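You operate a simulated robot arm through the tools that you are given. There is no shell and no other tool.

You are at the controls of a simulated robot arm. One attempt, no reset.

JOB
Set the controls near the front of the fixture table. At the end: the front right flange nut is turned to snug; the white jig pin stands on top of the white note pad; the back left flange nut is turned to snug; the back right flange nut is turned to snug; the front left flange nut is turned to snug; whatever was shut is shut again. Leave all else as you found it, and nothing knocked over.

Only the result counts: the job must be done as asked and must still hold three seconds after the hand-in. Knocking over, shifting, dropping, spilling or breaking anything else fails it.

ROBOT AND FRAMES
A 6-joint arm with a two-finger parallel gripper, fixed in place. Base frame: the origin is on the floor under the middle of its stand, x ahead of it, y to its left, z up; the work surface is at about z = 0.902. Lengths are in m, angles in degrees, forces in N, time in s.
With the tool pointing down near the work surface it reaches from about 0.36 to 0.76 m from the base axis. Its first joint turns from -66.0 to 66.0 degrees. Payload 2.45 kg.
Tool frame: the origin (TCP) lies between the finger pads and is the grasp point; the fingertips stand 0.024 m ahead of it; z points along the fingers, y is the line along which they close. The gripper opens to 0.068 m. The fingers are 0.017 m wide and 0.01 m thick; the gripper's body (0.04 by 0.07 m) begins 0.041 m behind the TCP.
Orientation is that of the tool frame in the base frame, as a unit quaternion [x, y, z, w]. With the fingers straight down and closing along the base's y, the tool's x points along the base's -x, its y along +y and its z along -z.

CONTROLS
- The arm moves only by the tool servo_tool. Its argument "motion" is text: rows parted by semicolons, each of 7 numbers parted by spaces: the opening, from 0 (shut) to 1 (fully open), then the shift along the base's x, y, z in units of 25 mm (1.0 is 25 mm), then the turn, a rotation vector about the base's x, y, z in units of 8 degrees (1.0 is 8 degrees). In form: grip dx dy dz ax ay az; .... A call has 1 to 20 rows; each row shifts and turns the commanded pose from where the row before left it. A call with a number of a shift or a turn outside -1 to 1 is refused whole. Each row takes 0.2 s and may step no farther than 0.05 m and 8.6 degrees from the row before; otherwise, or with a gripper value out of range, the whole call is refused. A pose out of reach is approached as far as the arm can. The call stops where the force on the tool passes 40 N (or 10 N more than at its start, if that is more) or the arm is blocked; 0.2 s more then pass. The fingers move at their own pace (about 0.108 m/s each) and stop on an object; they squeeze with about 42 N. The grip force told is the motor's: it shows also when the fingers shut on nothing. Time passes only in rows, and 0.2 s behind the last, so rows that do not move let the fingers close. It gives the time, the measured TCP pose, the force on the tool (base axes), the opening and the grip force at its end, in the units of the frame above (readings bear some noise), with the torque about the TCP (base axes, N m) and any sound that the robot's microphone picked up.
- Cameras (640 x 400 px; columns grow to the right, rows downward): "scene" is fixed at [0.183, 0.4367, 1.4506]; the picture's right is [-0.49, -0.87, 0.00], its down [-0.58, 0.33, -0.74] and it looks along [0.64, -0.37, -0.67] (base axes); focal length 312 px, centre (320, 200). "wrist" rides on the gripper at [0.084, 0.011, -0.075] in the tool frame; the picture's right is [-0.13, 0.99, 0.00], its down [-0.60, -0.08, -0.79] and it looks along [-0.79, -0.10, 0.61] (tool axes); focal length 251 px, centre (320, 200).
- get_image(camera): a new picture of that camera. It takes no simulated time.
- probe_pixels(camera, pixels): for up to 12 pixels [column, row] of the newest picture of that camera ("zoom" is the newest enlarged one), the place [x, y, z] in the base frame of the surface seen there, good to about 0.002 m. It takes no simulated time.
- zoom(camera, box): a new picture of the part [left, top, right, bottom] of that camera's present view, enlarged. It takes no simulated time.
- job_done(): hands the job in; it is judged then, once.

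Leave the gripper open and the arm clear of the work at the hand-in unless told otherwise.

The tools are called after "Call:" as a command line: name --argument value ..., lists and objects as JSON in quotes. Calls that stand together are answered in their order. servo_tool: Moves the arm, as the interface text tells. Its arguments: {"type":"object","properties":{"motion":{"type":"string"}},"required":["motion"]} The other tools are called the same way: get_image (camera) takes a picture; probe_pixels (camera, pixels) gives the place of the surface under pixels of a picture; zoom (camera, box) takes an enlarged picture of a part of a camera's view; job_done () hands the job in.

At the start:

```text
time: 0.0
tcp_pos: [0.3455, 0.2654, 1.2081]
tcp_rot: [0.0, 1.0, -0.001, 0.0]
ft_force: [0.8, 0.3, 0.0]
moment: [0.0, -0.03, -0.01]
gripper_width: 0.068
grip_force: 0.1
```

scene: 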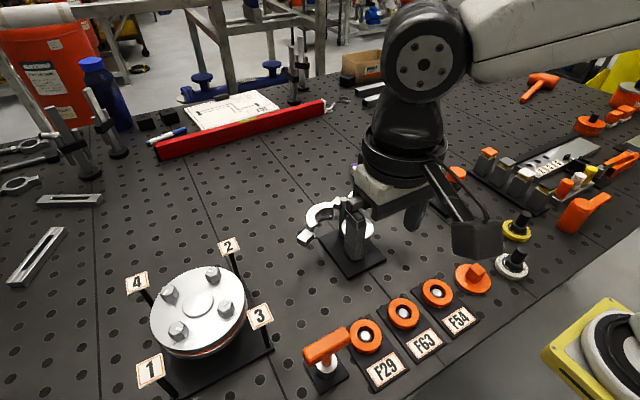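
wrist: 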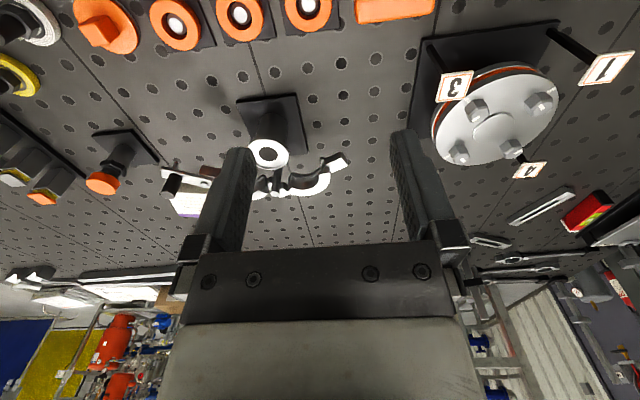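

I see a round flange with four bolts/nuts (tags 1–4) at about (198,312), orange push-buttons or knobs labelled F29/F63/F54, and a stand with a white ring at about (350,240). I'll take fresh pictures and zoom in on the parts before moving anything.

Call:
get_image --camera "scene"

Call:
zoom --camera "scene" --box '[100, 220, 300, 400]'

Call:
zoom --camera "scene" --box '[280, 160, 540, 400]'

Call:
zoom --camera "scene" --box '[440, 60, 640, 260]'

Call:
zoom --camera "scene" --box '[140, 30, 400, 180]'

```text
taken
```

scene: 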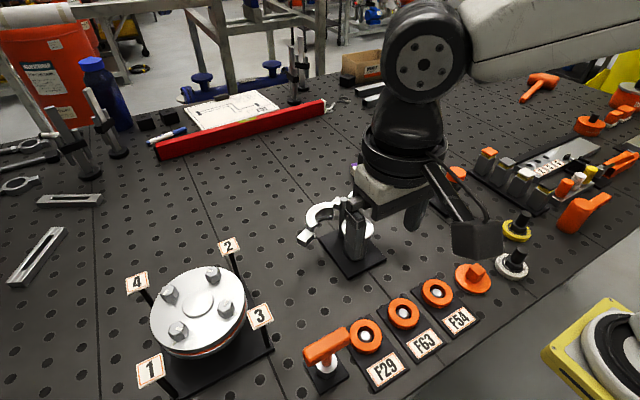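

```text
2.22 times, centred on (200, 310) of scene
```

zoom: 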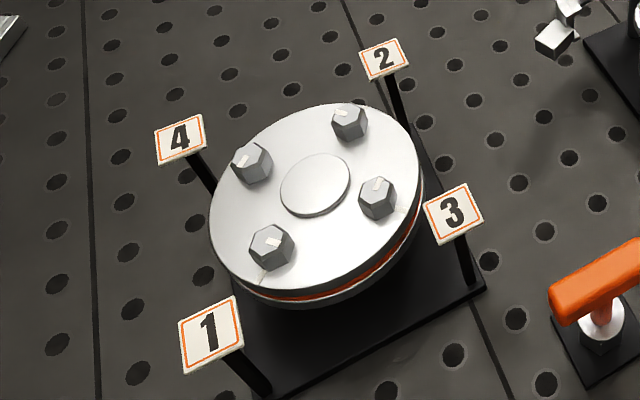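

```text
1.67 times, centred on (410, 280) of scene
```

zoom: 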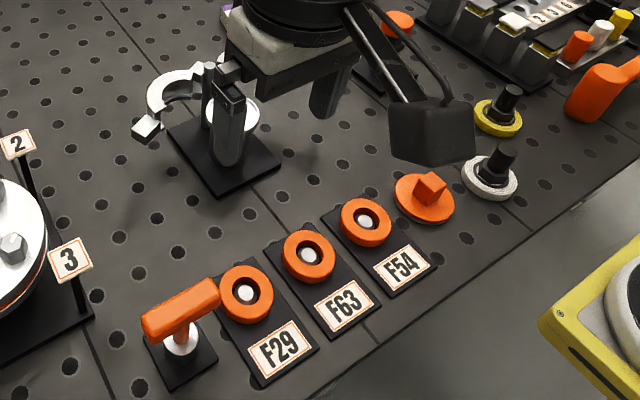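

```text
2.00 times, centred on (540, 160) of scene
```

zoom: 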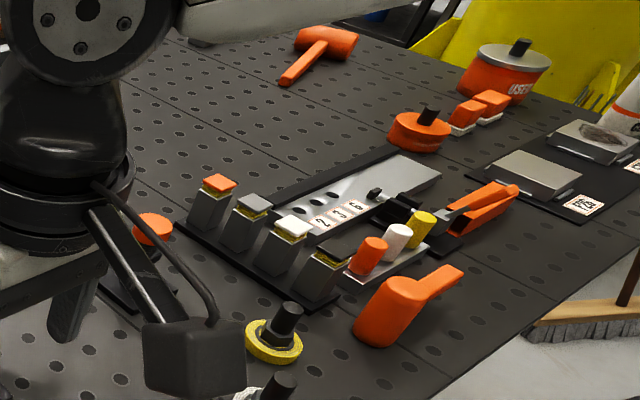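

```text
2.46 times, centred on (270, 105) of scene
```

zoom: 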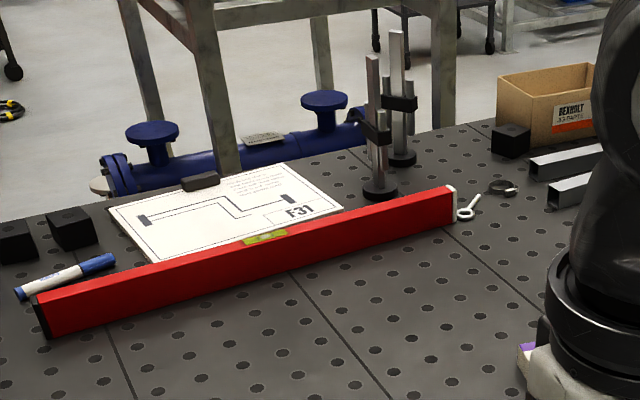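

Colored cylinders (orange, white, yellow) sit on a block near (580,180) — likely the jig pins, maybe with a clamp. I need closer views of that area and of what's behind the arm, including from the wrist camera.

Call:
zoom --camera "scene" --box '[530, 130, 640, 240]'

Call:
zoom --camera "scene" --box '[460, 120, 570, 230]'

Call:
zoom --camera "wrist" --box '[0, 90, 200, 220]'

Call:
zoom --camera "wrist" --box '[140, 80, 380, 240]'

Call:
zoom --camera "wrist" --box '[400, 20, 640, 200]'

```text
3.64 times, centred on (585, 185) of scene
```

zoom: 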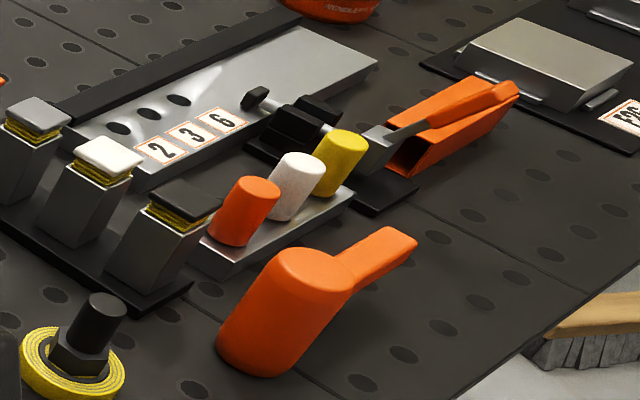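

```text
3.64 times, centred on (515, 175) of scene
```

zoom: 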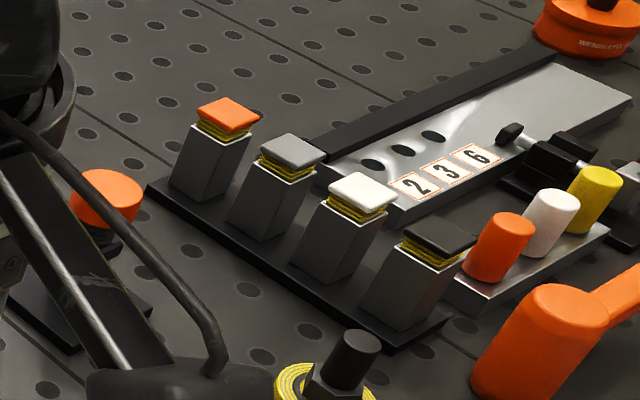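

```text
3.08 times, centred on (100, 155) of wrist
```

zoom: 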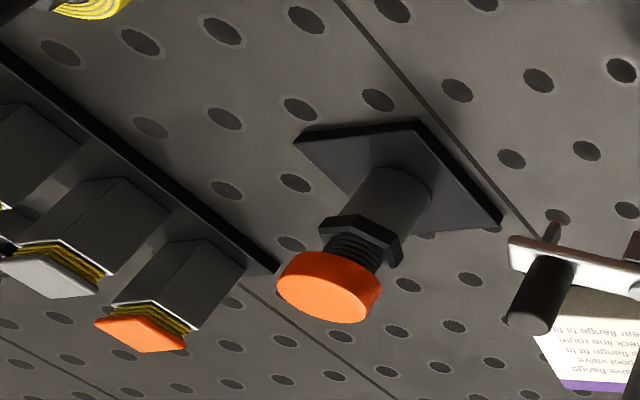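

```text
2.50 times, centred on (260, 160) of wrist
```

zoom: 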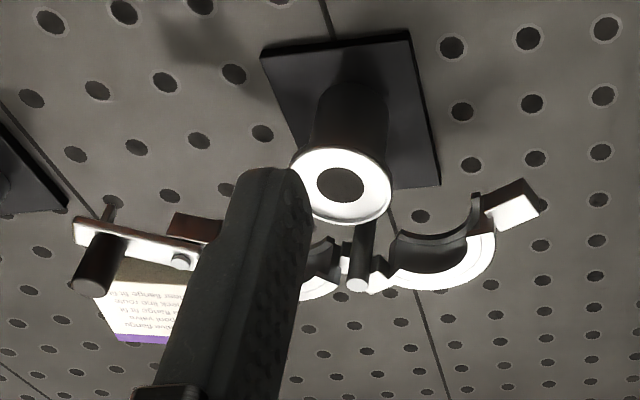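

```text
2.22 times, centred on (520, 110) of wrist
```

zoom: 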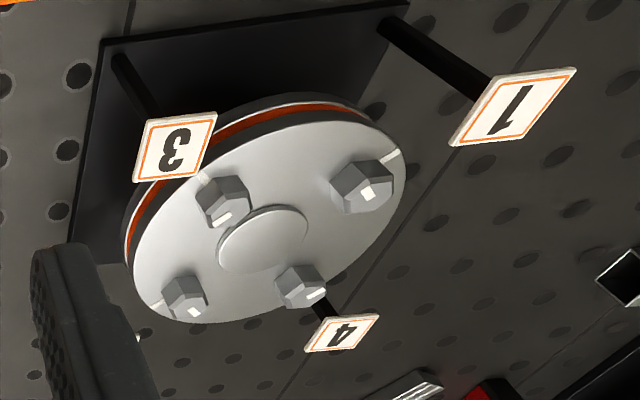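

The note pad seems to be at wrist pixel (190,205), near a clamp fixture. I'll probe a set of key points to build a map before moving.

Call:
probe_pixels --camera "scene" --pixels '[[169, 294], [178, 331], [213, 275], [225, 308], [198, 304], [149, 370], [229, 247], [137, 284], [260, 316], [352, 205], [327, 345], [472, 278]]'

Call:
probe_pixels --camera "wrist" --pixels '[[190, 205], [195, 215], [172, 185], [176, 170], [205, 176], [268, 152], [100, 183], [325, 180], [270, 187], [335, 160]]'

Call:
probe_pixels --camera "scene" --pixels '[[575, 170], [567, 192], [594, 172], [582, 196], [605, 158], [560, 210], [575, 163], [520, 220], [515, 255], [455, 172], [487, 152], [512, 173]]'

```text
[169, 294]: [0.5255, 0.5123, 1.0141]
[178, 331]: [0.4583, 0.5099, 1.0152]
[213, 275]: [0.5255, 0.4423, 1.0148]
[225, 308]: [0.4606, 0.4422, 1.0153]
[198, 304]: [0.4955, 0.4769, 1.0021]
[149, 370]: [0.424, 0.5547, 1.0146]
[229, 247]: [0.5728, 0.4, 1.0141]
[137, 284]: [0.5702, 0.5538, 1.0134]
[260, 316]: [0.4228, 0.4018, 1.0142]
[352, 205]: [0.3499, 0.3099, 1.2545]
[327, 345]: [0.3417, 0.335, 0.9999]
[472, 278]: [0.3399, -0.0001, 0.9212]
```

```text
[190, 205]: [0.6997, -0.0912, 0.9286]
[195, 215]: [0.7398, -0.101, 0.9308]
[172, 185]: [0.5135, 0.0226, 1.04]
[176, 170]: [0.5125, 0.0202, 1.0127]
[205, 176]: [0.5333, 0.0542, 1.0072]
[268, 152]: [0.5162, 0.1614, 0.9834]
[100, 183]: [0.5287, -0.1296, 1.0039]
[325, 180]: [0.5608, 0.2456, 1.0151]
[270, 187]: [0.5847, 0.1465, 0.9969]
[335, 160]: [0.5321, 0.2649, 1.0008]
```

```text
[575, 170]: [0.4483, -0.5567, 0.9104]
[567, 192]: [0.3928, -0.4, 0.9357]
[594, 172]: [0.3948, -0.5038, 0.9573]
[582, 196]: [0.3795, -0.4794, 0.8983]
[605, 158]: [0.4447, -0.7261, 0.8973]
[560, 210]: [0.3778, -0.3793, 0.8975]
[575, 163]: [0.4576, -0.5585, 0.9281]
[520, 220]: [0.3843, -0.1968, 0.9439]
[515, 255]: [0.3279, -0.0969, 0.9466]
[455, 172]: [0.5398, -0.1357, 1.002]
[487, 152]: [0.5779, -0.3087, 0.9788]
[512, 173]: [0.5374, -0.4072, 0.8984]
```

The flange nuts sit at roughly x 0.46/0.526, y 0.442/0.511, with tops at about z 1.015. The note pad is around (0.70, -0.09, 0.93). I'll move the gripper at its current height towards y=-0.1 for a better wrist-camera view of the pad, clamp and pin area.

Call:
servo_tool --motion "1 0 -1 0 0 0 0; 1 0 -1 0 0 0 0; 1 0 -1 0 0 0 0; 1 0 -1 0 0 0 0; 1 0 -1 0 0 0 0; 1 0 -1 0 0 0 0; 1 0 -1 0 0 0 0; 1 0 -1 0 0 0 0; 1 0 -1 0 0 0 0; 1 0 -1 0 0 0 0; 1 0 -1 0 0 0 0; 1 0 -1 0 0 0 0; 1 0 -1 0 0 0 0; 1 0 -1 0 0 0 0"

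Call:
get_image --camera "wrist"

Call:
get_image --camera "scene"

```text
time: 3.0
tcp_pos: [0.3702, -0.0785, 1.2019]
tcp_rot: [0.001, 1.0, 0.0, 0.0]
ft_force: [0.3, -0.4, 0.2]
moment: [0.0, -0.04, -0.02]
gripper_width: 0.068
grip_force: 0.0
out of reach, approached as far as the arm can: row 7, 8, 9, 10
```

```text
taken
```

wrist: 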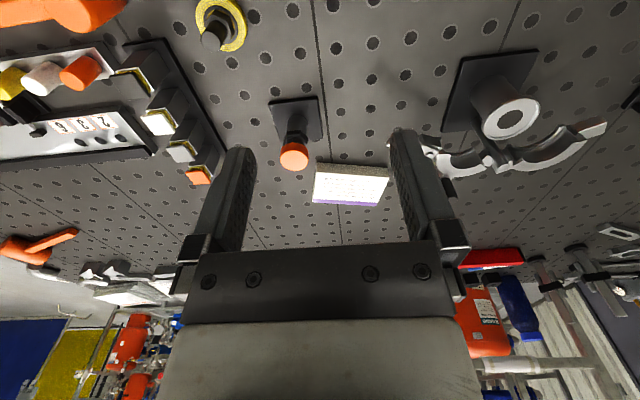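

```text
taken
```

scene: 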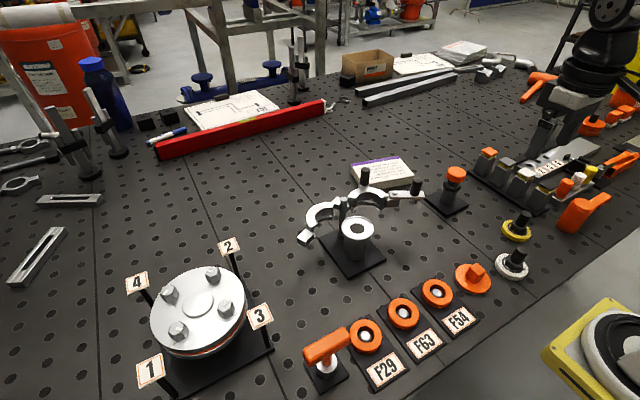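

The note pad is visible now at scene (382,172), behind an open ring clamp at (355,215). I'll zoom in on the pad, ring clamp, button and jig-pin area.

Call:
zoom --camera "scene" --box '[290, 150, 430, 290]'

Call:
zoom --camera "wrist" --box '[260, 80, 420, 220]'

Call:
zoom --camera "wrist" --box '[0, 20, 240, 200]'

Call:
zoom --camera "wrist" --box '[400, 30, 640, 200]'

Call:
zoom --camera "scene" --box '[460, 60, 640, 240]'

Call:
zoom --camera "scene" --box '[340, 40, 520, 120]'

```text
2.86 times, centred on (360, 220) of scene
```

zoom: 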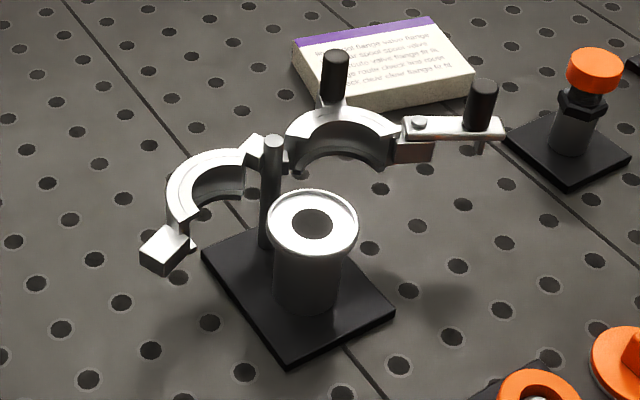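

```text
2.86 times, centred on (340, 150) of wrist
```

zoom: 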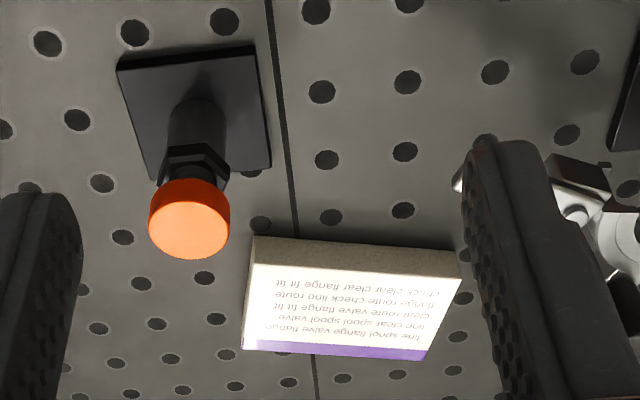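

```text
2.22 times, centred on (120, 110) of wrist
```

zoom: 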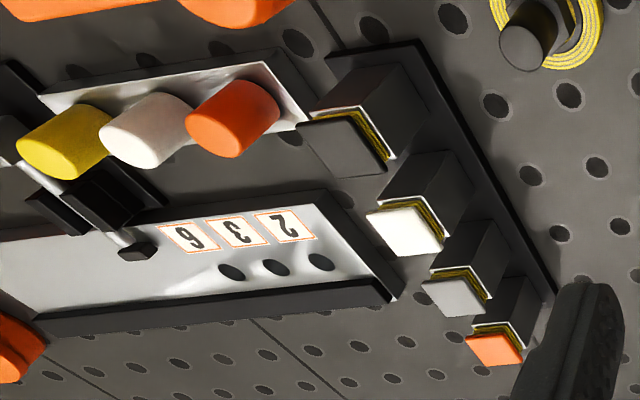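

```text
2.35 times, centred on (520, 115) of wrist
```

zoom: 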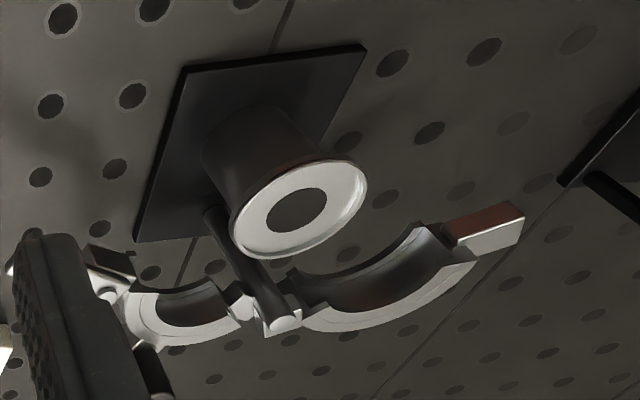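

```text
2.22 times, centred on (550, 150) of scene
```

zoom: 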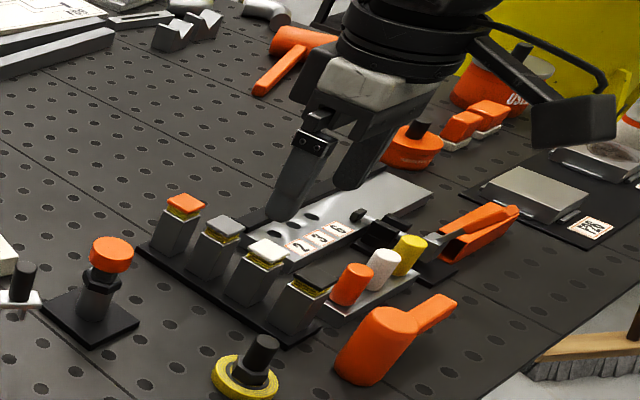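

```text
3.56 times, centred on (430, 80) of scene
```

zoom: 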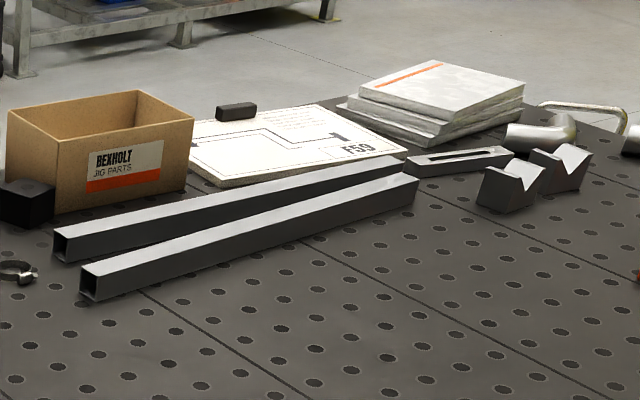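

I'll zoom once more on the pins and take positions of their tops, the neighbours, and the note pad corners.

Call:
zoom --camera "scene" --box '[530, 140, 640, 230]'

Call:
probe_pixels --camera "scene" --pixels '[[361, 168], [399, 159], [409, 178], [372, 189], [383, 170], [366, 175], [413, 194], [455, 173]]'

Call:
probe_pixels --camera "wrist" --pixels '[[41, 76], [78, 72], [12, 82], [50, 80], [35, 84], [133, 83], [158, 124], [180, 152], [198, 178], [60, 60]]'

```text
4.44 times, centred on (585, 185) of scene
```

zoom: 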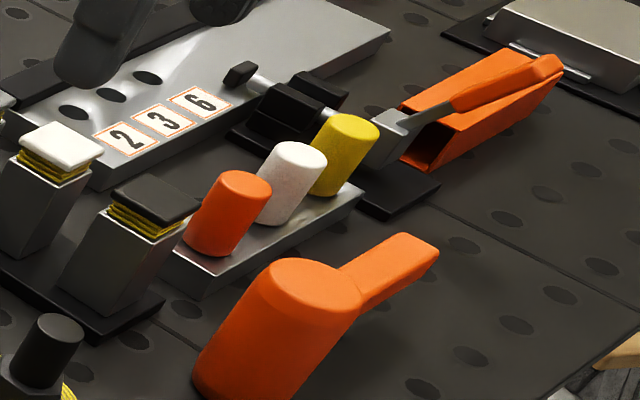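

```text
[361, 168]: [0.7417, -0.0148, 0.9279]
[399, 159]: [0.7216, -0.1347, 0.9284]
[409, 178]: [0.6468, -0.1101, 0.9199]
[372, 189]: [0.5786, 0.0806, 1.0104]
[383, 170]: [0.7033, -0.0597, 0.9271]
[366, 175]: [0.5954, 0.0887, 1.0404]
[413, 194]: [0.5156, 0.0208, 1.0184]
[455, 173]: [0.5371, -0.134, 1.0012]
```

```text
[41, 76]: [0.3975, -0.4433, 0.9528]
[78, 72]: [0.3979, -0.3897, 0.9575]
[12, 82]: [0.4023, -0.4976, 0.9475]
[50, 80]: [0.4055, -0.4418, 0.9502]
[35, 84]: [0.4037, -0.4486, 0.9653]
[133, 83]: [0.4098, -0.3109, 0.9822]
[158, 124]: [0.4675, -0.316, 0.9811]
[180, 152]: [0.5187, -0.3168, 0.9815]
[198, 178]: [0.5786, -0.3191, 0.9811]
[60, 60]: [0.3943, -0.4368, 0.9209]
```

The three pins stand at x≈0.40: orange at y≈-0.39, white at y≈-0.445, yellow at y≈-0.50, with tops at about z 0.966. The note pad's top is at z≈0.928 and spans about x 0.65–0.74, y -0.13…-0.015. Next I'll move over to look at the flange nuts up close, to learn how "snug" is marked.

Call:
servo_tool --motion "1 1 0 0 0 0 0; 1 0.4 1 0 0 0 0; 1 0 1 0 0 0 0; 1 0 1 0 0 0 0; 1 0 1 0 0 0 0; 1 0 1 0 0 0 0; 1 0 1 0 0 0 0; 1 0 1 0 0 0 0; 1 0 1 0 0 0 0; 1 0 1 0 0 0 0; 1 0 1 0 0 0 0; 1 0 1 0 0 0 0; 1 0 1 0 0 0 0; 1 0 1 0 0 0 0; 1 0 1 0 0 0 0; 1 0 1 0 0 0 0; 1 0 1 0 0 0 0; 1 -0.5 1 0 0 0 0; 1 -0.5 1 0 0 0 0; 1 -0.5 1 0 0 0 0"

Call:
servo_tool --motion "1 -0.5 1 0 0 0 0; 1 -0.5 1 0 0 0 0; 1 0 1 0 0 0 0; 1 0 0 0 0 0 0"

Call:
get_image --camera "wrist"

```text
time: 7.2
tcp_pos: [0.3686, 0.3982, 1.2025]
tcp_rot: [0.0, 1.0, 0.0, 0.0]
ft_force: [0.2, -0.5, 0.7]
moment: [0.01, 0.0, -0.01]
gripper_width: 0.0681
grip_force: 0.0
```

```text
time: 8.2
tcp_pos: [0.3439, 0.4722, 1.2008]
tcp_rot: [0.0, 1.0, 0.0, -0.001]
ft_force: [-0.7, -0.5, 0.1]
moment: [0.0, -0.01, 0.03]
gripper_width: 0.0679
grip_force: 0.1
```

```text
taken
```

wrist: 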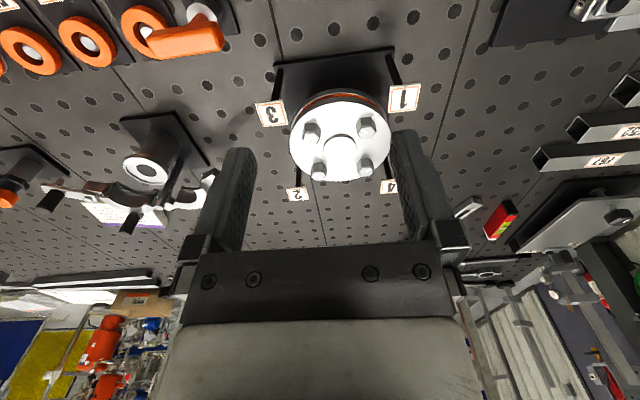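

The flange is well framed in the wrist view at (340,140). I'll zoom in on it.

Call:
zoom --camera "wrist" --box '[280, 85, 400, 190]'

Call:
zoom --camera "scene" --box '[140, 255, 260, 365]'

```text
3.81 times, centred on (340, 138) of wrist
```

zoom: 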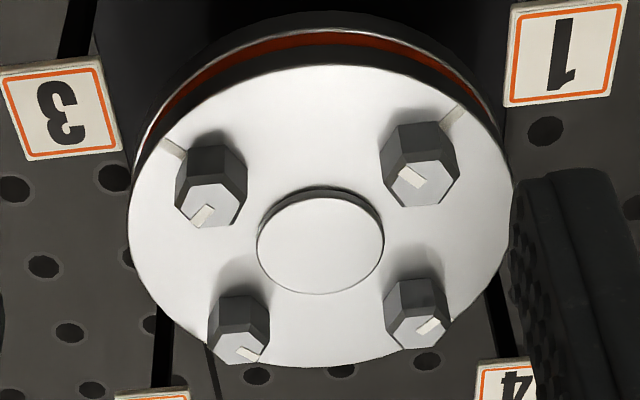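

```text
3.64 times, centred on (200, 310) of scene
```

zoom: 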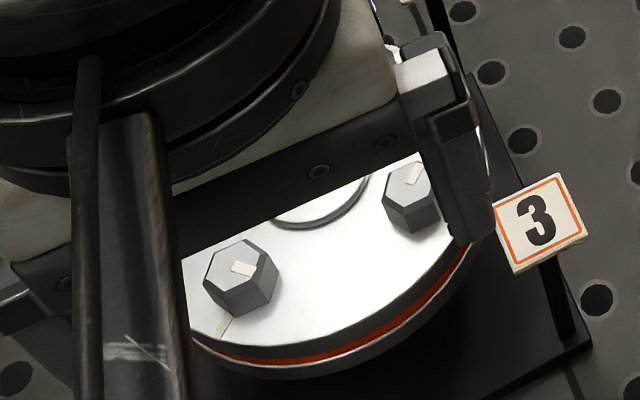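

Each nut has a white mark on its top face, and the flange has a short radial line beside each one. I'll zoom tighter on each nut to see the marks and lines clearly.

Call:
zoom --camera "wrist" --box '[345, 105, 385, 145]'

Call:
zoom --camera "wrist" --box '[290, 110, 330, 150]'

Call:
zoom --camera "wrist" --box '[300, 150, 340, 190]'

Call:
zoom --camera "wrist" --box '[345, 148, 385, 188]'

```text
10.00 times, centred on (365, 125) of wrist
```

zoom: 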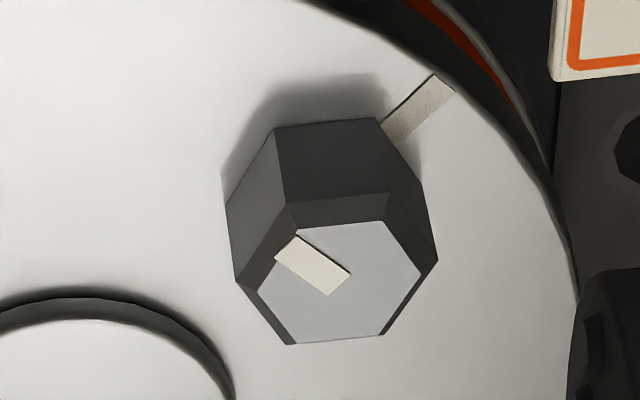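

```text
10.00 times, centred on (310, 130) of wrist
```

zoom: 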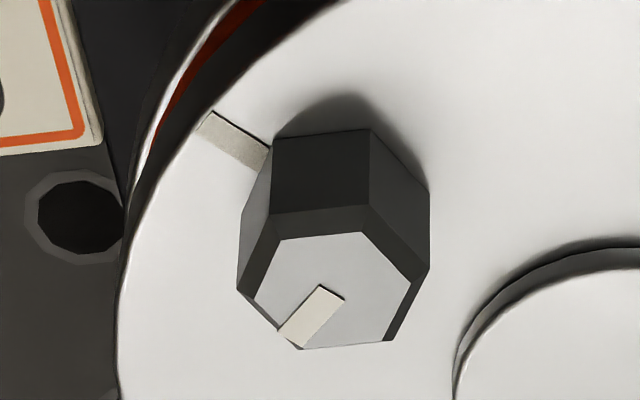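

```text
10.00 times, centred on (320, 170) of wrist
```

zoom: 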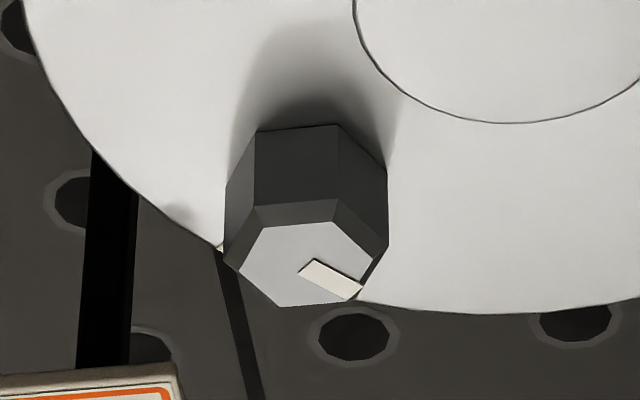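

```text
10.00 times, centred on (365, 168) of wrist
```

zoom: 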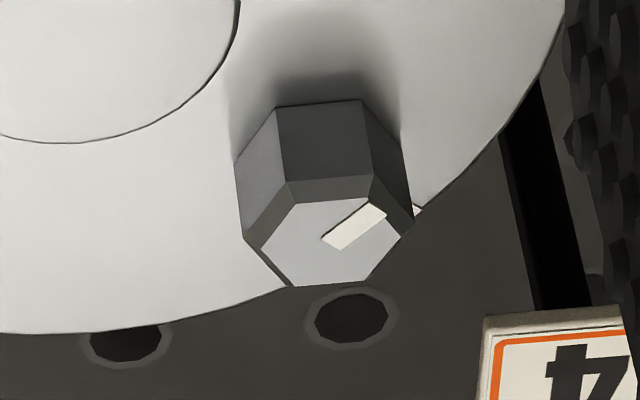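

Reading the marks: each nut's mark points 90° counter-clockwise (from above) of its radial line, towards the middle of a flat. So each nut needs about a 90° clockwise turn to bring its mark onto the line. I'll probe nut-top centres, marks, lines and the flange surface.

Call:
probe_pixels --camera "wrist" --pixels '[[367.0, 133.2], [311.2, 139.0], [318.7, 176.3], [366.0, 172.2], [340, 145], [340, 125], [378, 113], [299, 113], [340, 165], [361.5, 130], [367, 134]]'

Call:
probe_pixels --camera "wrist" --pixels '[[404, 98], [271, 113], [297, 195], [389, 186], [410, 88], [395, 108], [258, 105], [284, 122]]'

```text
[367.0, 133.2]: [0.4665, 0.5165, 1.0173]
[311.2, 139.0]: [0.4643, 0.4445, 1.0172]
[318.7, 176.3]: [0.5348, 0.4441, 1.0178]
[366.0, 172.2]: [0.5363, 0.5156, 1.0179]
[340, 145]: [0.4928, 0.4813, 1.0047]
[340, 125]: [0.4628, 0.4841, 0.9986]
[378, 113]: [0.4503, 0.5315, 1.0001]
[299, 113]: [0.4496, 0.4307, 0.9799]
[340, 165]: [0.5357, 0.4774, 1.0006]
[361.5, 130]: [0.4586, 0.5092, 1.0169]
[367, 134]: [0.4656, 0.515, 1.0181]
```

```text
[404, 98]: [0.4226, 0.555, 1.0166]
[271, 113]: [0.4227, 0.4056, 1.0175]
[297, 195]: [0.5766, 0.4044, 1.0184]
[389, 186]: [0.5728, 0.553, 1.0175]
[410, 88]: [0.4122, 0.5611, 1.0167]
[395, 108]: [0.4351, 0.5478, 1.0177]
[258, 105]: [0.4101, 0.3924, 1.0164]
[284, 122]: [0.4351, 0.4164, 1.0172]
```

Nut centres come out at about (0.465, 0.515), (0.464, 0.4445), (0.535, 0.4445) and (0.536, 0.515). Nut tops are at z≈1.017 and the flange face at ≈1.000. I'll follow the tag order 1-2-3-4 and start with nut 1. I'll yaw +75° so the fingers close across flats (axis at 165°), half open, above the nut at safe height.

Call:
servo_tool --motion "0.6 0.484 0.171 0 0 0 0.9375; 0.6 0.484 0.171 0 0 0 0.9375; 0.6 0.484 0.171 0 0 0 0.9375; 0.6 0.484 0.171 0 0 0 0.9375; 0.6 0.484 0.171 0 0 0 0.9375; 0.6 0.484 0.171 0 0 0 0.9375; 0.6 0.484 0.171 0 0 0 0.9375; 0.6 0.484 0.171 0 0 0 0.9375; 0.6 0.484 0.171 0 0 0 0.9375; 0.6 0.484 0.171 0 0 0 0.9375; 0.6 0 0 0 0 0 0"

Call:
get_image --camera "scene"

Call:
get_image --camera "wrist"

```text
time: 10.6
tcp_pos: [0.4645, 0.5141, 1.2013]
tcp_rot: [-0.609, 0.793, 0.0, 0.001]
ft_force: [0.1, 0.0, 0.3]
moment: [0.02, -0.01, 0.06]
gripper_width: 0.0408
grip_force: 0.1
```

```text
taken
```

scene: 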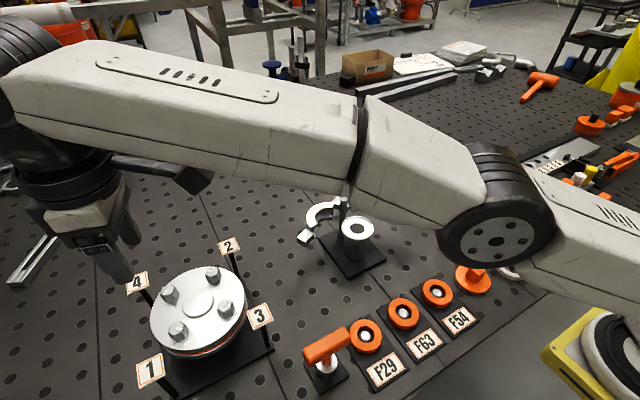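

```text
taken
```

wrist: 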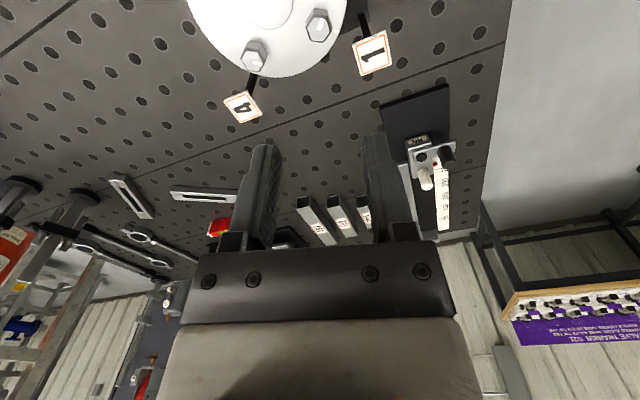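

Pose reached exactly. A fixture I hadn't seen has appeared at wrist (430,150), with white cylinder shapes and a label strip. Before going on I'll zoom in, since it may be where the "white jig pin" is.

Call:
zoom --camera "wrist" --box '[370, 80, 490, 250]'

Call:
probe_pixels --camera "wrist" --pixels '[[427, 170], [424, 186], [445, 155], [418, 142], [420, 110], [443, 200], [310, 220], [130, 195]]'

```text
2.35 times, centred on (430, 165) of wrist
```

zoom: 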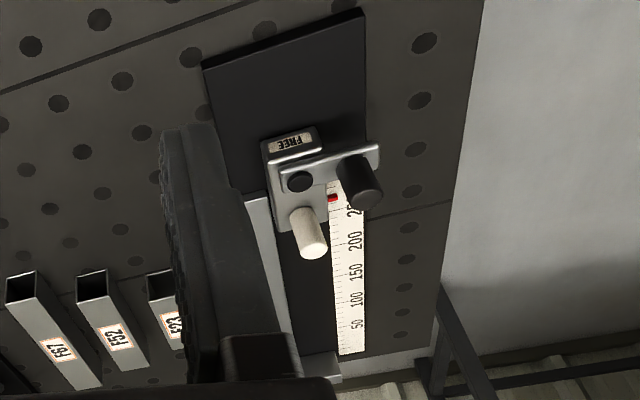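

```text
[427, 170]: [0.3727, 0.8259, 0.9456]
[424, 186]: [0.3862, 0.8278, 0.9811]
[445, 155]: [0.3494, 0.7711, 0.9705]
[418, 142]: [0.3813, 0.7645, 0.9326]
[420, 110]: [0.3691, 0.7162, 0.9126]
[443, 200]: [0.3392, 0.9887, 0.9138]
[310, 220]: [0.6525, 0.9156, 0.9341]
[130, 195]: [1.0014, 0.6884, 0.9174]
```

That's a scale slide with a "FREE" lock, not a pin, so I leave it alone. I'll continue with nut 1 and descend to TCP z≈1.05, with the fingertips just above the nut, to check alignment.

Call:
servo_tool --motion "0.6 0 0 -1 0 0 0; 0.6 0 0 -1 0 0 0; 0.6 0 0 -1 0 0 0; 0.6 0 0 -1 0 0 0; 0.6 0 0 -1 0 0 0; 0.6 0 0 -1 0 0 0; 0.6 0.02 0.03 -0.05 0 0 0; 0.6 0 0 0 0 0 0"

Call:
get_image --camera "wrist"

Call:
zoom --camera "wrist" --box '[230, 60, 410, 200]'

Call:
zoom --camera "scene" --box '[100, 220, 300, 400]'

```text
time: 12.4
tcp_pos: [0.4647, 0.5153, 1.0499]
tcp_rot: [-0.609, 0.793, 0.0, 0.0]
ft_force: [-0.6, 1.0, -0.4]
moment: [0.01, 0.0, 0.0]
gripper_width: 0.0406
grip_force: 0.0
```

```text
taken
```

wrist: 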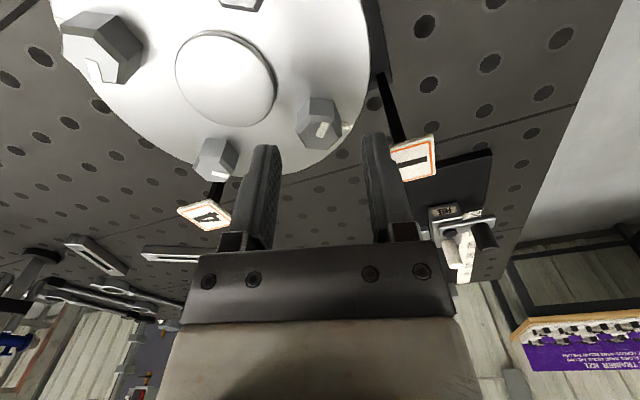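

```text
2.86 times, centred on (320, 130) of wrist
```

zoom: 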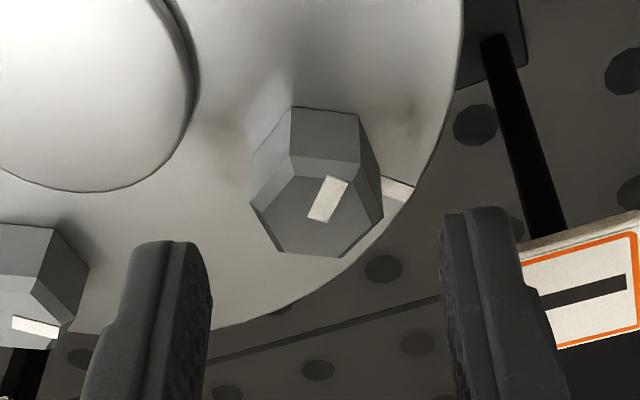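

```text
2.22 times, centred on (200, 310) of scene
```

zoom: 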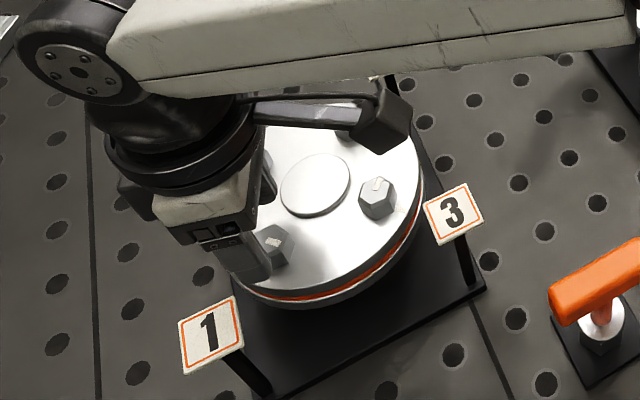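

The nut sits centred between the fingertips. I'll lower 23 mm so the fingertips are about 3 mm above the flange face, then close on the flats.

Call:
servo_tool --motion "0.6 0 0 -0.5 0 0 0; 0.6 0 0 -0.42 0 0 0; 0.6 0 0 0 0 0 0"

Call:
zoom --camera "wrist" --box '[230, 60, 410, 200]'

```text
time: 13.2
tcp_pos: [0.4641, 0.5147, 1.0282]
tcp_rot: [-0.609, 0.793, 0.0, 0.0]
ft_force: [-0.9, -2.1, 7.2]
moment: [-0.13, -0.12, -0.1]
gripper_width: 0.0403
grip_force: 0.1
```

```text
2.86 times, centred on (320, 130) of wrist
```

zoom: 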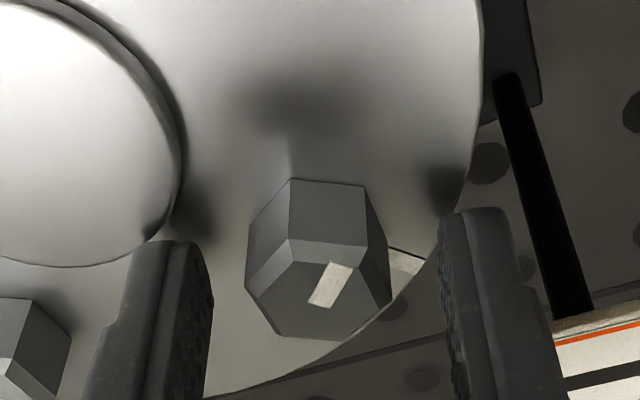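

A 7 N upward force shows the left finger just touching the flange's centre boss (top about 1.0047). I'll raise 3.5 mm to clear it, then close on the nut.

Call:
servo_tool --motion "0.6 0 0 0.14 0 0 0; 0.6 0 0 0 0 0 0"

Call:
servo_tool --motion "0 0 0 0 0 0 0; 0 0 0 0 0 0 0; 0 0 0 0 0 0 0"

Call:
zoom --camera "wrist" --box '[230, 60, 410, 200]'

```text
time: 13.8
tcp_pos: [0.4655, 0.515, 1.0305]
tcp_rot: [-0.609, 0.793, -0.001, 0.0]
ft_force: [-1.0, 0.4, -0.6]
moment: [0.02, 0.02, -0.03]
gripper_width: 0.0407
grip_force: 0.0
```

```text
time: 14.6
tcp_pos: [0.4638, 0.5156, 1.0299]
tcp_rot: [-0.609, 0.793, 0.0, 0.0]
ft_force: [-1.4, 0.4, -1.7]
moment: [0.08, -0.16, 0.01]
gripper_width: 0.0242
grip_force: 40.1
```

```text
2.86 times, centred on (320, 130) of wrist
```

zoom: 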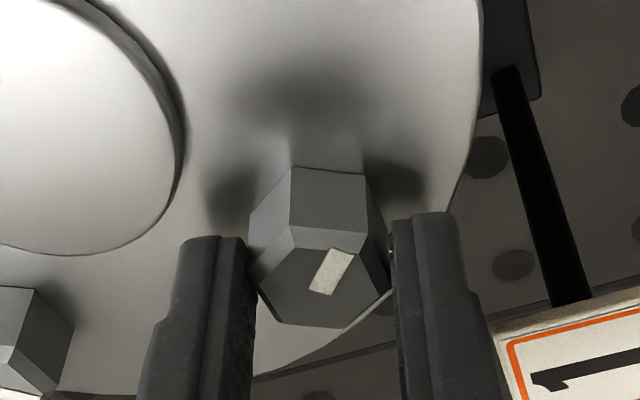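

Gripped at 24 mm width, which is across the flats, with small side forces. Now I'll turn clockwise in stages, 48° first, watching torque and sounds.

Call:
servo_tool --motion "0 0 0 0 0 0 -1; 0 0 0 0 0 0 -1; 0 0 0 0 0 0 -1; 0 0 0 0 0 0 -1; 0 0 0 0 0 0 -1; 0 0 0 0 0 0 -1; 0 0 0 0 0 0 0"

Call:
zoom --camera "wrist" --box '[230, 60, 410, 200]'

```text
time: 16.2
tcp_pos: [0.4662, 0.5155, 1.0295]
tcp_rot: [-0.232, 0.973, -0.001, -0.001]
ft_force: [1.4, -9.1, -7.3]
moment: [-0.07, 0.04, 0.04]
gripper_width: 0.0239
grip_force: 39.9
```

```text
2.86 times, centred on (320, 130) of wrist
```

zoom: 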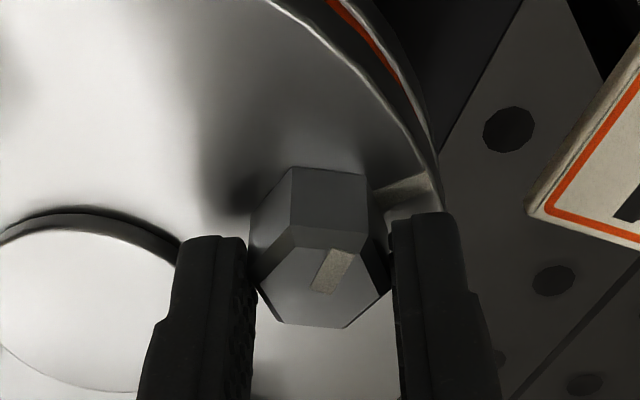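

The nut turns with the fingers. I'll continue the remaining 42° clockwise.

Call:
servo_tool --motion "0 0 0 0 0 0 -1; 0 0 0 0 0 0 -1; 0 0 0 0 0 0 -1; 0 0 0 0 0 0 -1; 0 0 0 0 0 0 -1; 0 0 0 0 0 0 -0.25; 0 0 0 0 0 0 0"

Call:
get_image --camera "wrist"

Call:
zoom --camera "wrist" --box '[230, 60, 410, 200]'

```text
time: 17.8
tcp_pos: [0.465, 0.5155, 1.0293]
tcp_rot: [0.131, 0.991, -0.002, 0.0]
ft_force: [1.4, -13.3, -16.7]
moment: [-0.07, 0.04, 0.47]
gripper_width: 0.0238
grip_force: 40.6
```

```text
taken
```

wrist: 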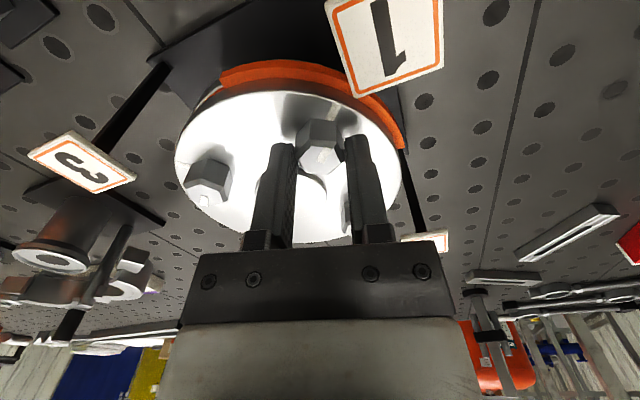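

```text
2.86 times, centred on (320, 130) of wrist
```

zoom: 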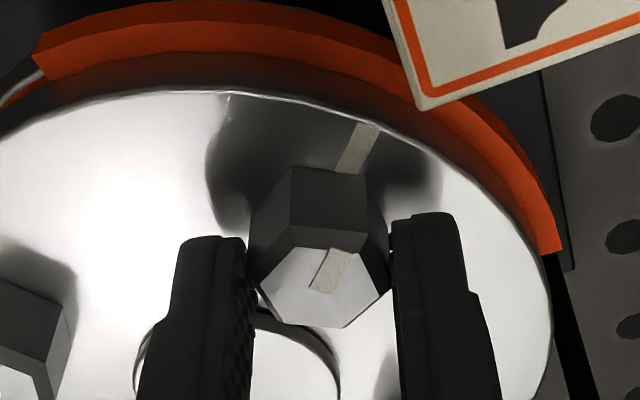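

The mark is now in line with the flange line, torque is about 0.47 N·m, and there was no sound. However, the orange gasket edge now shows prominently near nut 1. I'll look at it from the scene camera before letting go.

Call:
zoom --camera "scene" --box '[120, 240, 300, 400]'

Call:
get_image --camera "scene"

```text
2.50 times, centred on (210, 320) of scene
```

zoom: 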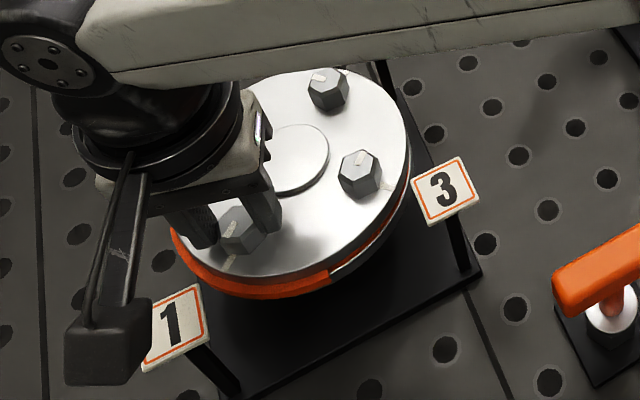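

```text
taken
```

scene: 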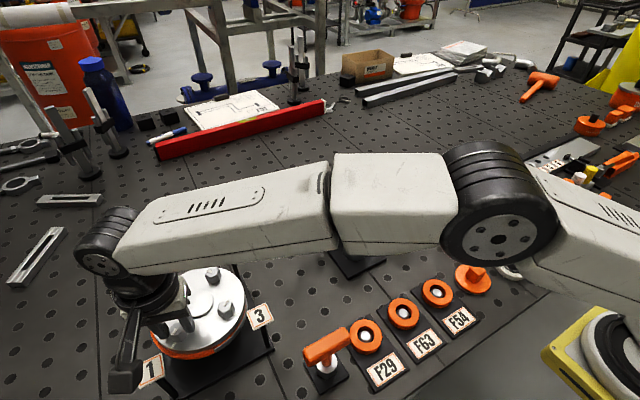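

The gasket's arc in nut 1's quadrant has moved outward. I'll take closer looks at the transition before deciding anything.

Call:
zoom --camera "scene" --box '[155, 290, 245, 370]'

Call:
zoom --camera "wrist" --box '[160, 40, 420, 200]'

```text
5.00 times, centred on (200, 330) of scene
```

zoom: 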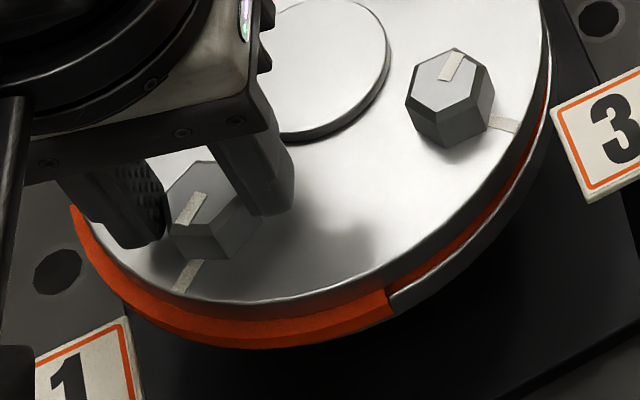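

```text
2.46 times, centred on (290, 120) of wrist
```

zoom: 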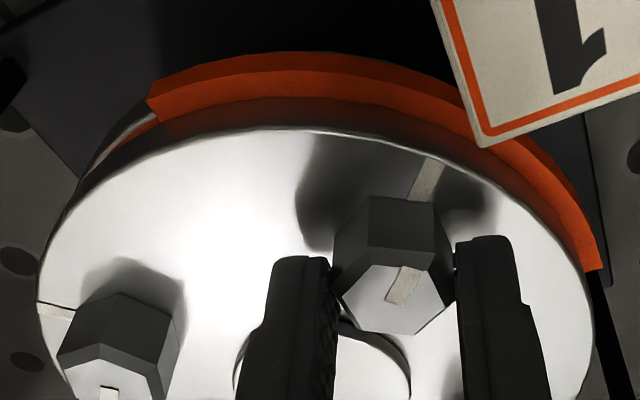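

The arc bulged out about 5 mm during the last part of the turn. To find out whether it depends on the nut angle (over-tight) or on uneven tightening, I'll back off in small steps while still gripping and look. First +8°.

Call:
servo_tool --motion "0 0 0 0 0 0 1; 0 0 0 0 0 0 0"

Call:
zoom --camera "scene" --box '[155, 290, 245, 370]'

```text
time: 18.4
tcp_pos: [0.4627, 0.5157, 1.0293]
tcp_rot: [0.06, 0.998, -0.002, -0.001]
ft_force: [-5.2, -13.6, -13.8]
moment: [-0.1, 0.19, 0.05]
gripper_width: 0.0229
grip_force: 39.1
```

```text
5.00 times, centred on (200, 330) of scene
```

zoom: 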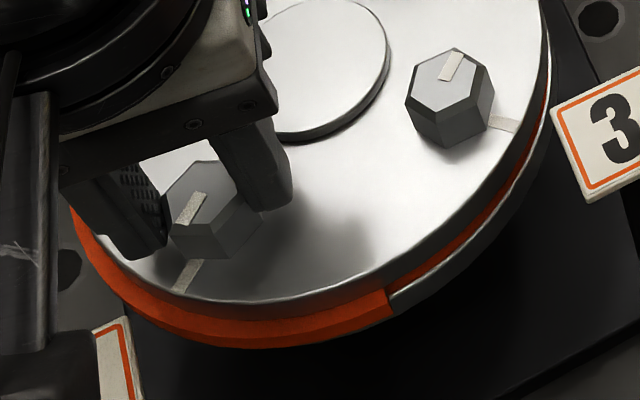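

The fingers turned but the nut didn't follow: the mark is still on the line and the nut resists. I'll try one more small back-off step to see whether it moves.

Call:
servo_tool --motion "0 0 0 0 0 0 0.7; 0 0 0 0 0 0 0.7; 0 0 0 0 0 0 0"

Call:
zoom --camera "scene" --box '[155, 290, 245, 370]'

Call:
zoom --camera "wrist" --box '[230, 60, 410, 200]'

```text
time: 19.2
tcp_pos: [0.4641, 0.5156, 1.0291]
tcp_rot: [-0.038, 0.999, -0.001, -0.001]
ft_force: [-9.8, -16.1, -6.2]
moment: [-0.26, -0.21, -0.01]
gripper_width: 0.0218
grip_force: 38.7
```

```text
5.00 times, centred on (200, 330) of scene
```

zoom: 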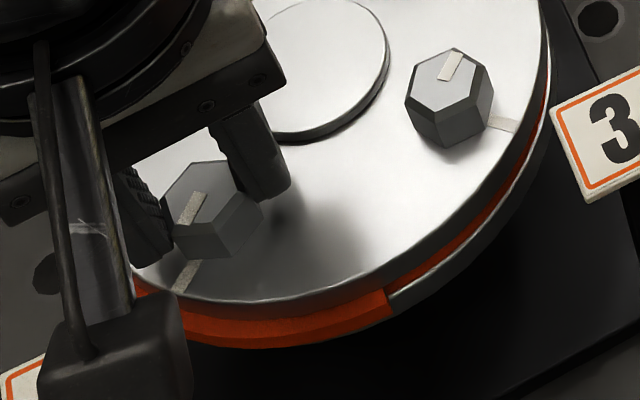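

```text
2.86 times, centred on (320, 130) of wrist
```

zoom: 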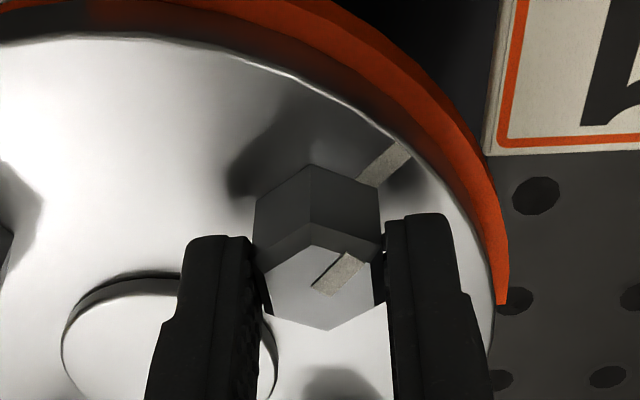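

Now it makes sense: the width of 21.8 mm is the true across-flats, and I had first gripped about 15° off the flats. The back-off just took up that slack and the fingers are now flush on the flats (axis ≈ 90°). I'll back off 16° more, now truly turning the nut, to see how the gasket responds.

Call:
servo_tool --motion "0 0 0 0 0 0 1; 0 0 0 0 0 0 1; 0 0 0 0 0 0 0"

Call:
zoom --camera "scene" --box '[155, 290, 245, 370]'

Call:
zoom --camera "wrist" --box '[230, 60, 410, 200]'

```text
time: 20.0
tcp_pos: [0.4648, 0.5161, 1.031]
tcp_rot: [-0.176, 0.984, -0.002, -0.002]
ft_force: [-11.9, -18.1, -4.3]
moment: [-0.16, -0.35, 0.08]
gripper_width: 0.0215
grip_force: 38.5
```

```text
5.00 times, centred on (200, 330) of scene
```

zoom: 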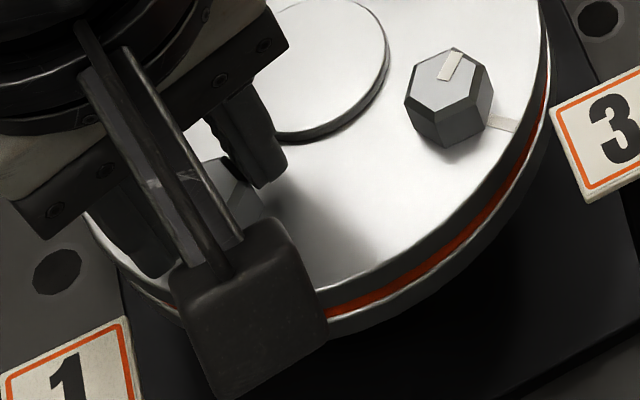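

```text
2.86 times, centred on (320, 130) of wrist
```

zoom: 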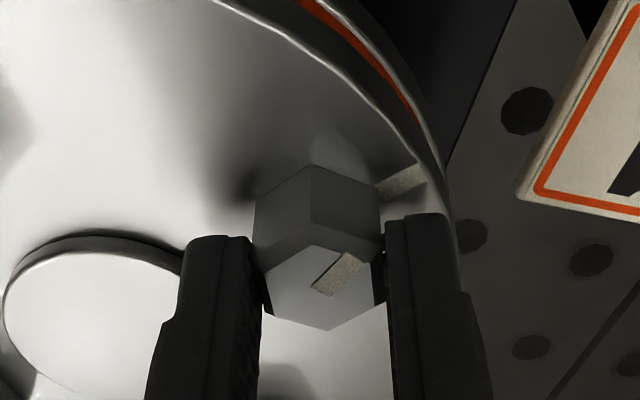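

Backing off about 16° made the bulge vanish, so it depends on state: one nut far ahead of the others pinches the gasket. I'll leave nut 1 at about 70° of turn and bring nuts 2, 3 and 4 to about 64°. A second pass will then take all four to the line. All hex flats start at 0/60/120°, so I'll grip with the axis at 120° (yaw +30). Now I'll release nut 1 and lift.

Call:
servo_tool --motion "0.6 0 0 0 0 0 0; 0.6 0 0 0 0 0 0; 0.6 0 0 0.6 0 0 0; 0.6 0 0 0.6 0 0 0; 0.6 0 0 0 0 0 0"

Call:
zoom --camera "wrist" --box '[230, 60, 410, 200]'

```text
time: 21.2
tcp_pos: [0.4639, 0.5162, 1.0609]
tcp_rot: [-0.176, 0.984, 0.001, 0.0]
ft_force: [-0.9, -0.5, -0.3]
moment: [0.03, -0.04, 0.03]
gripper_width: 0.0407
grip_force: 0.2
```

```text
2.86 times, centred on (320, 130) of wrist
```

zoom: 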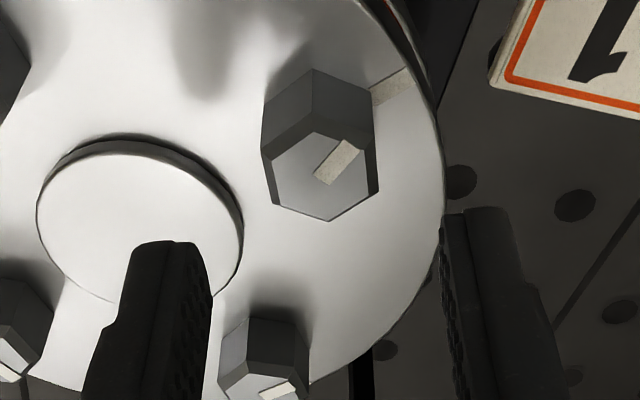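

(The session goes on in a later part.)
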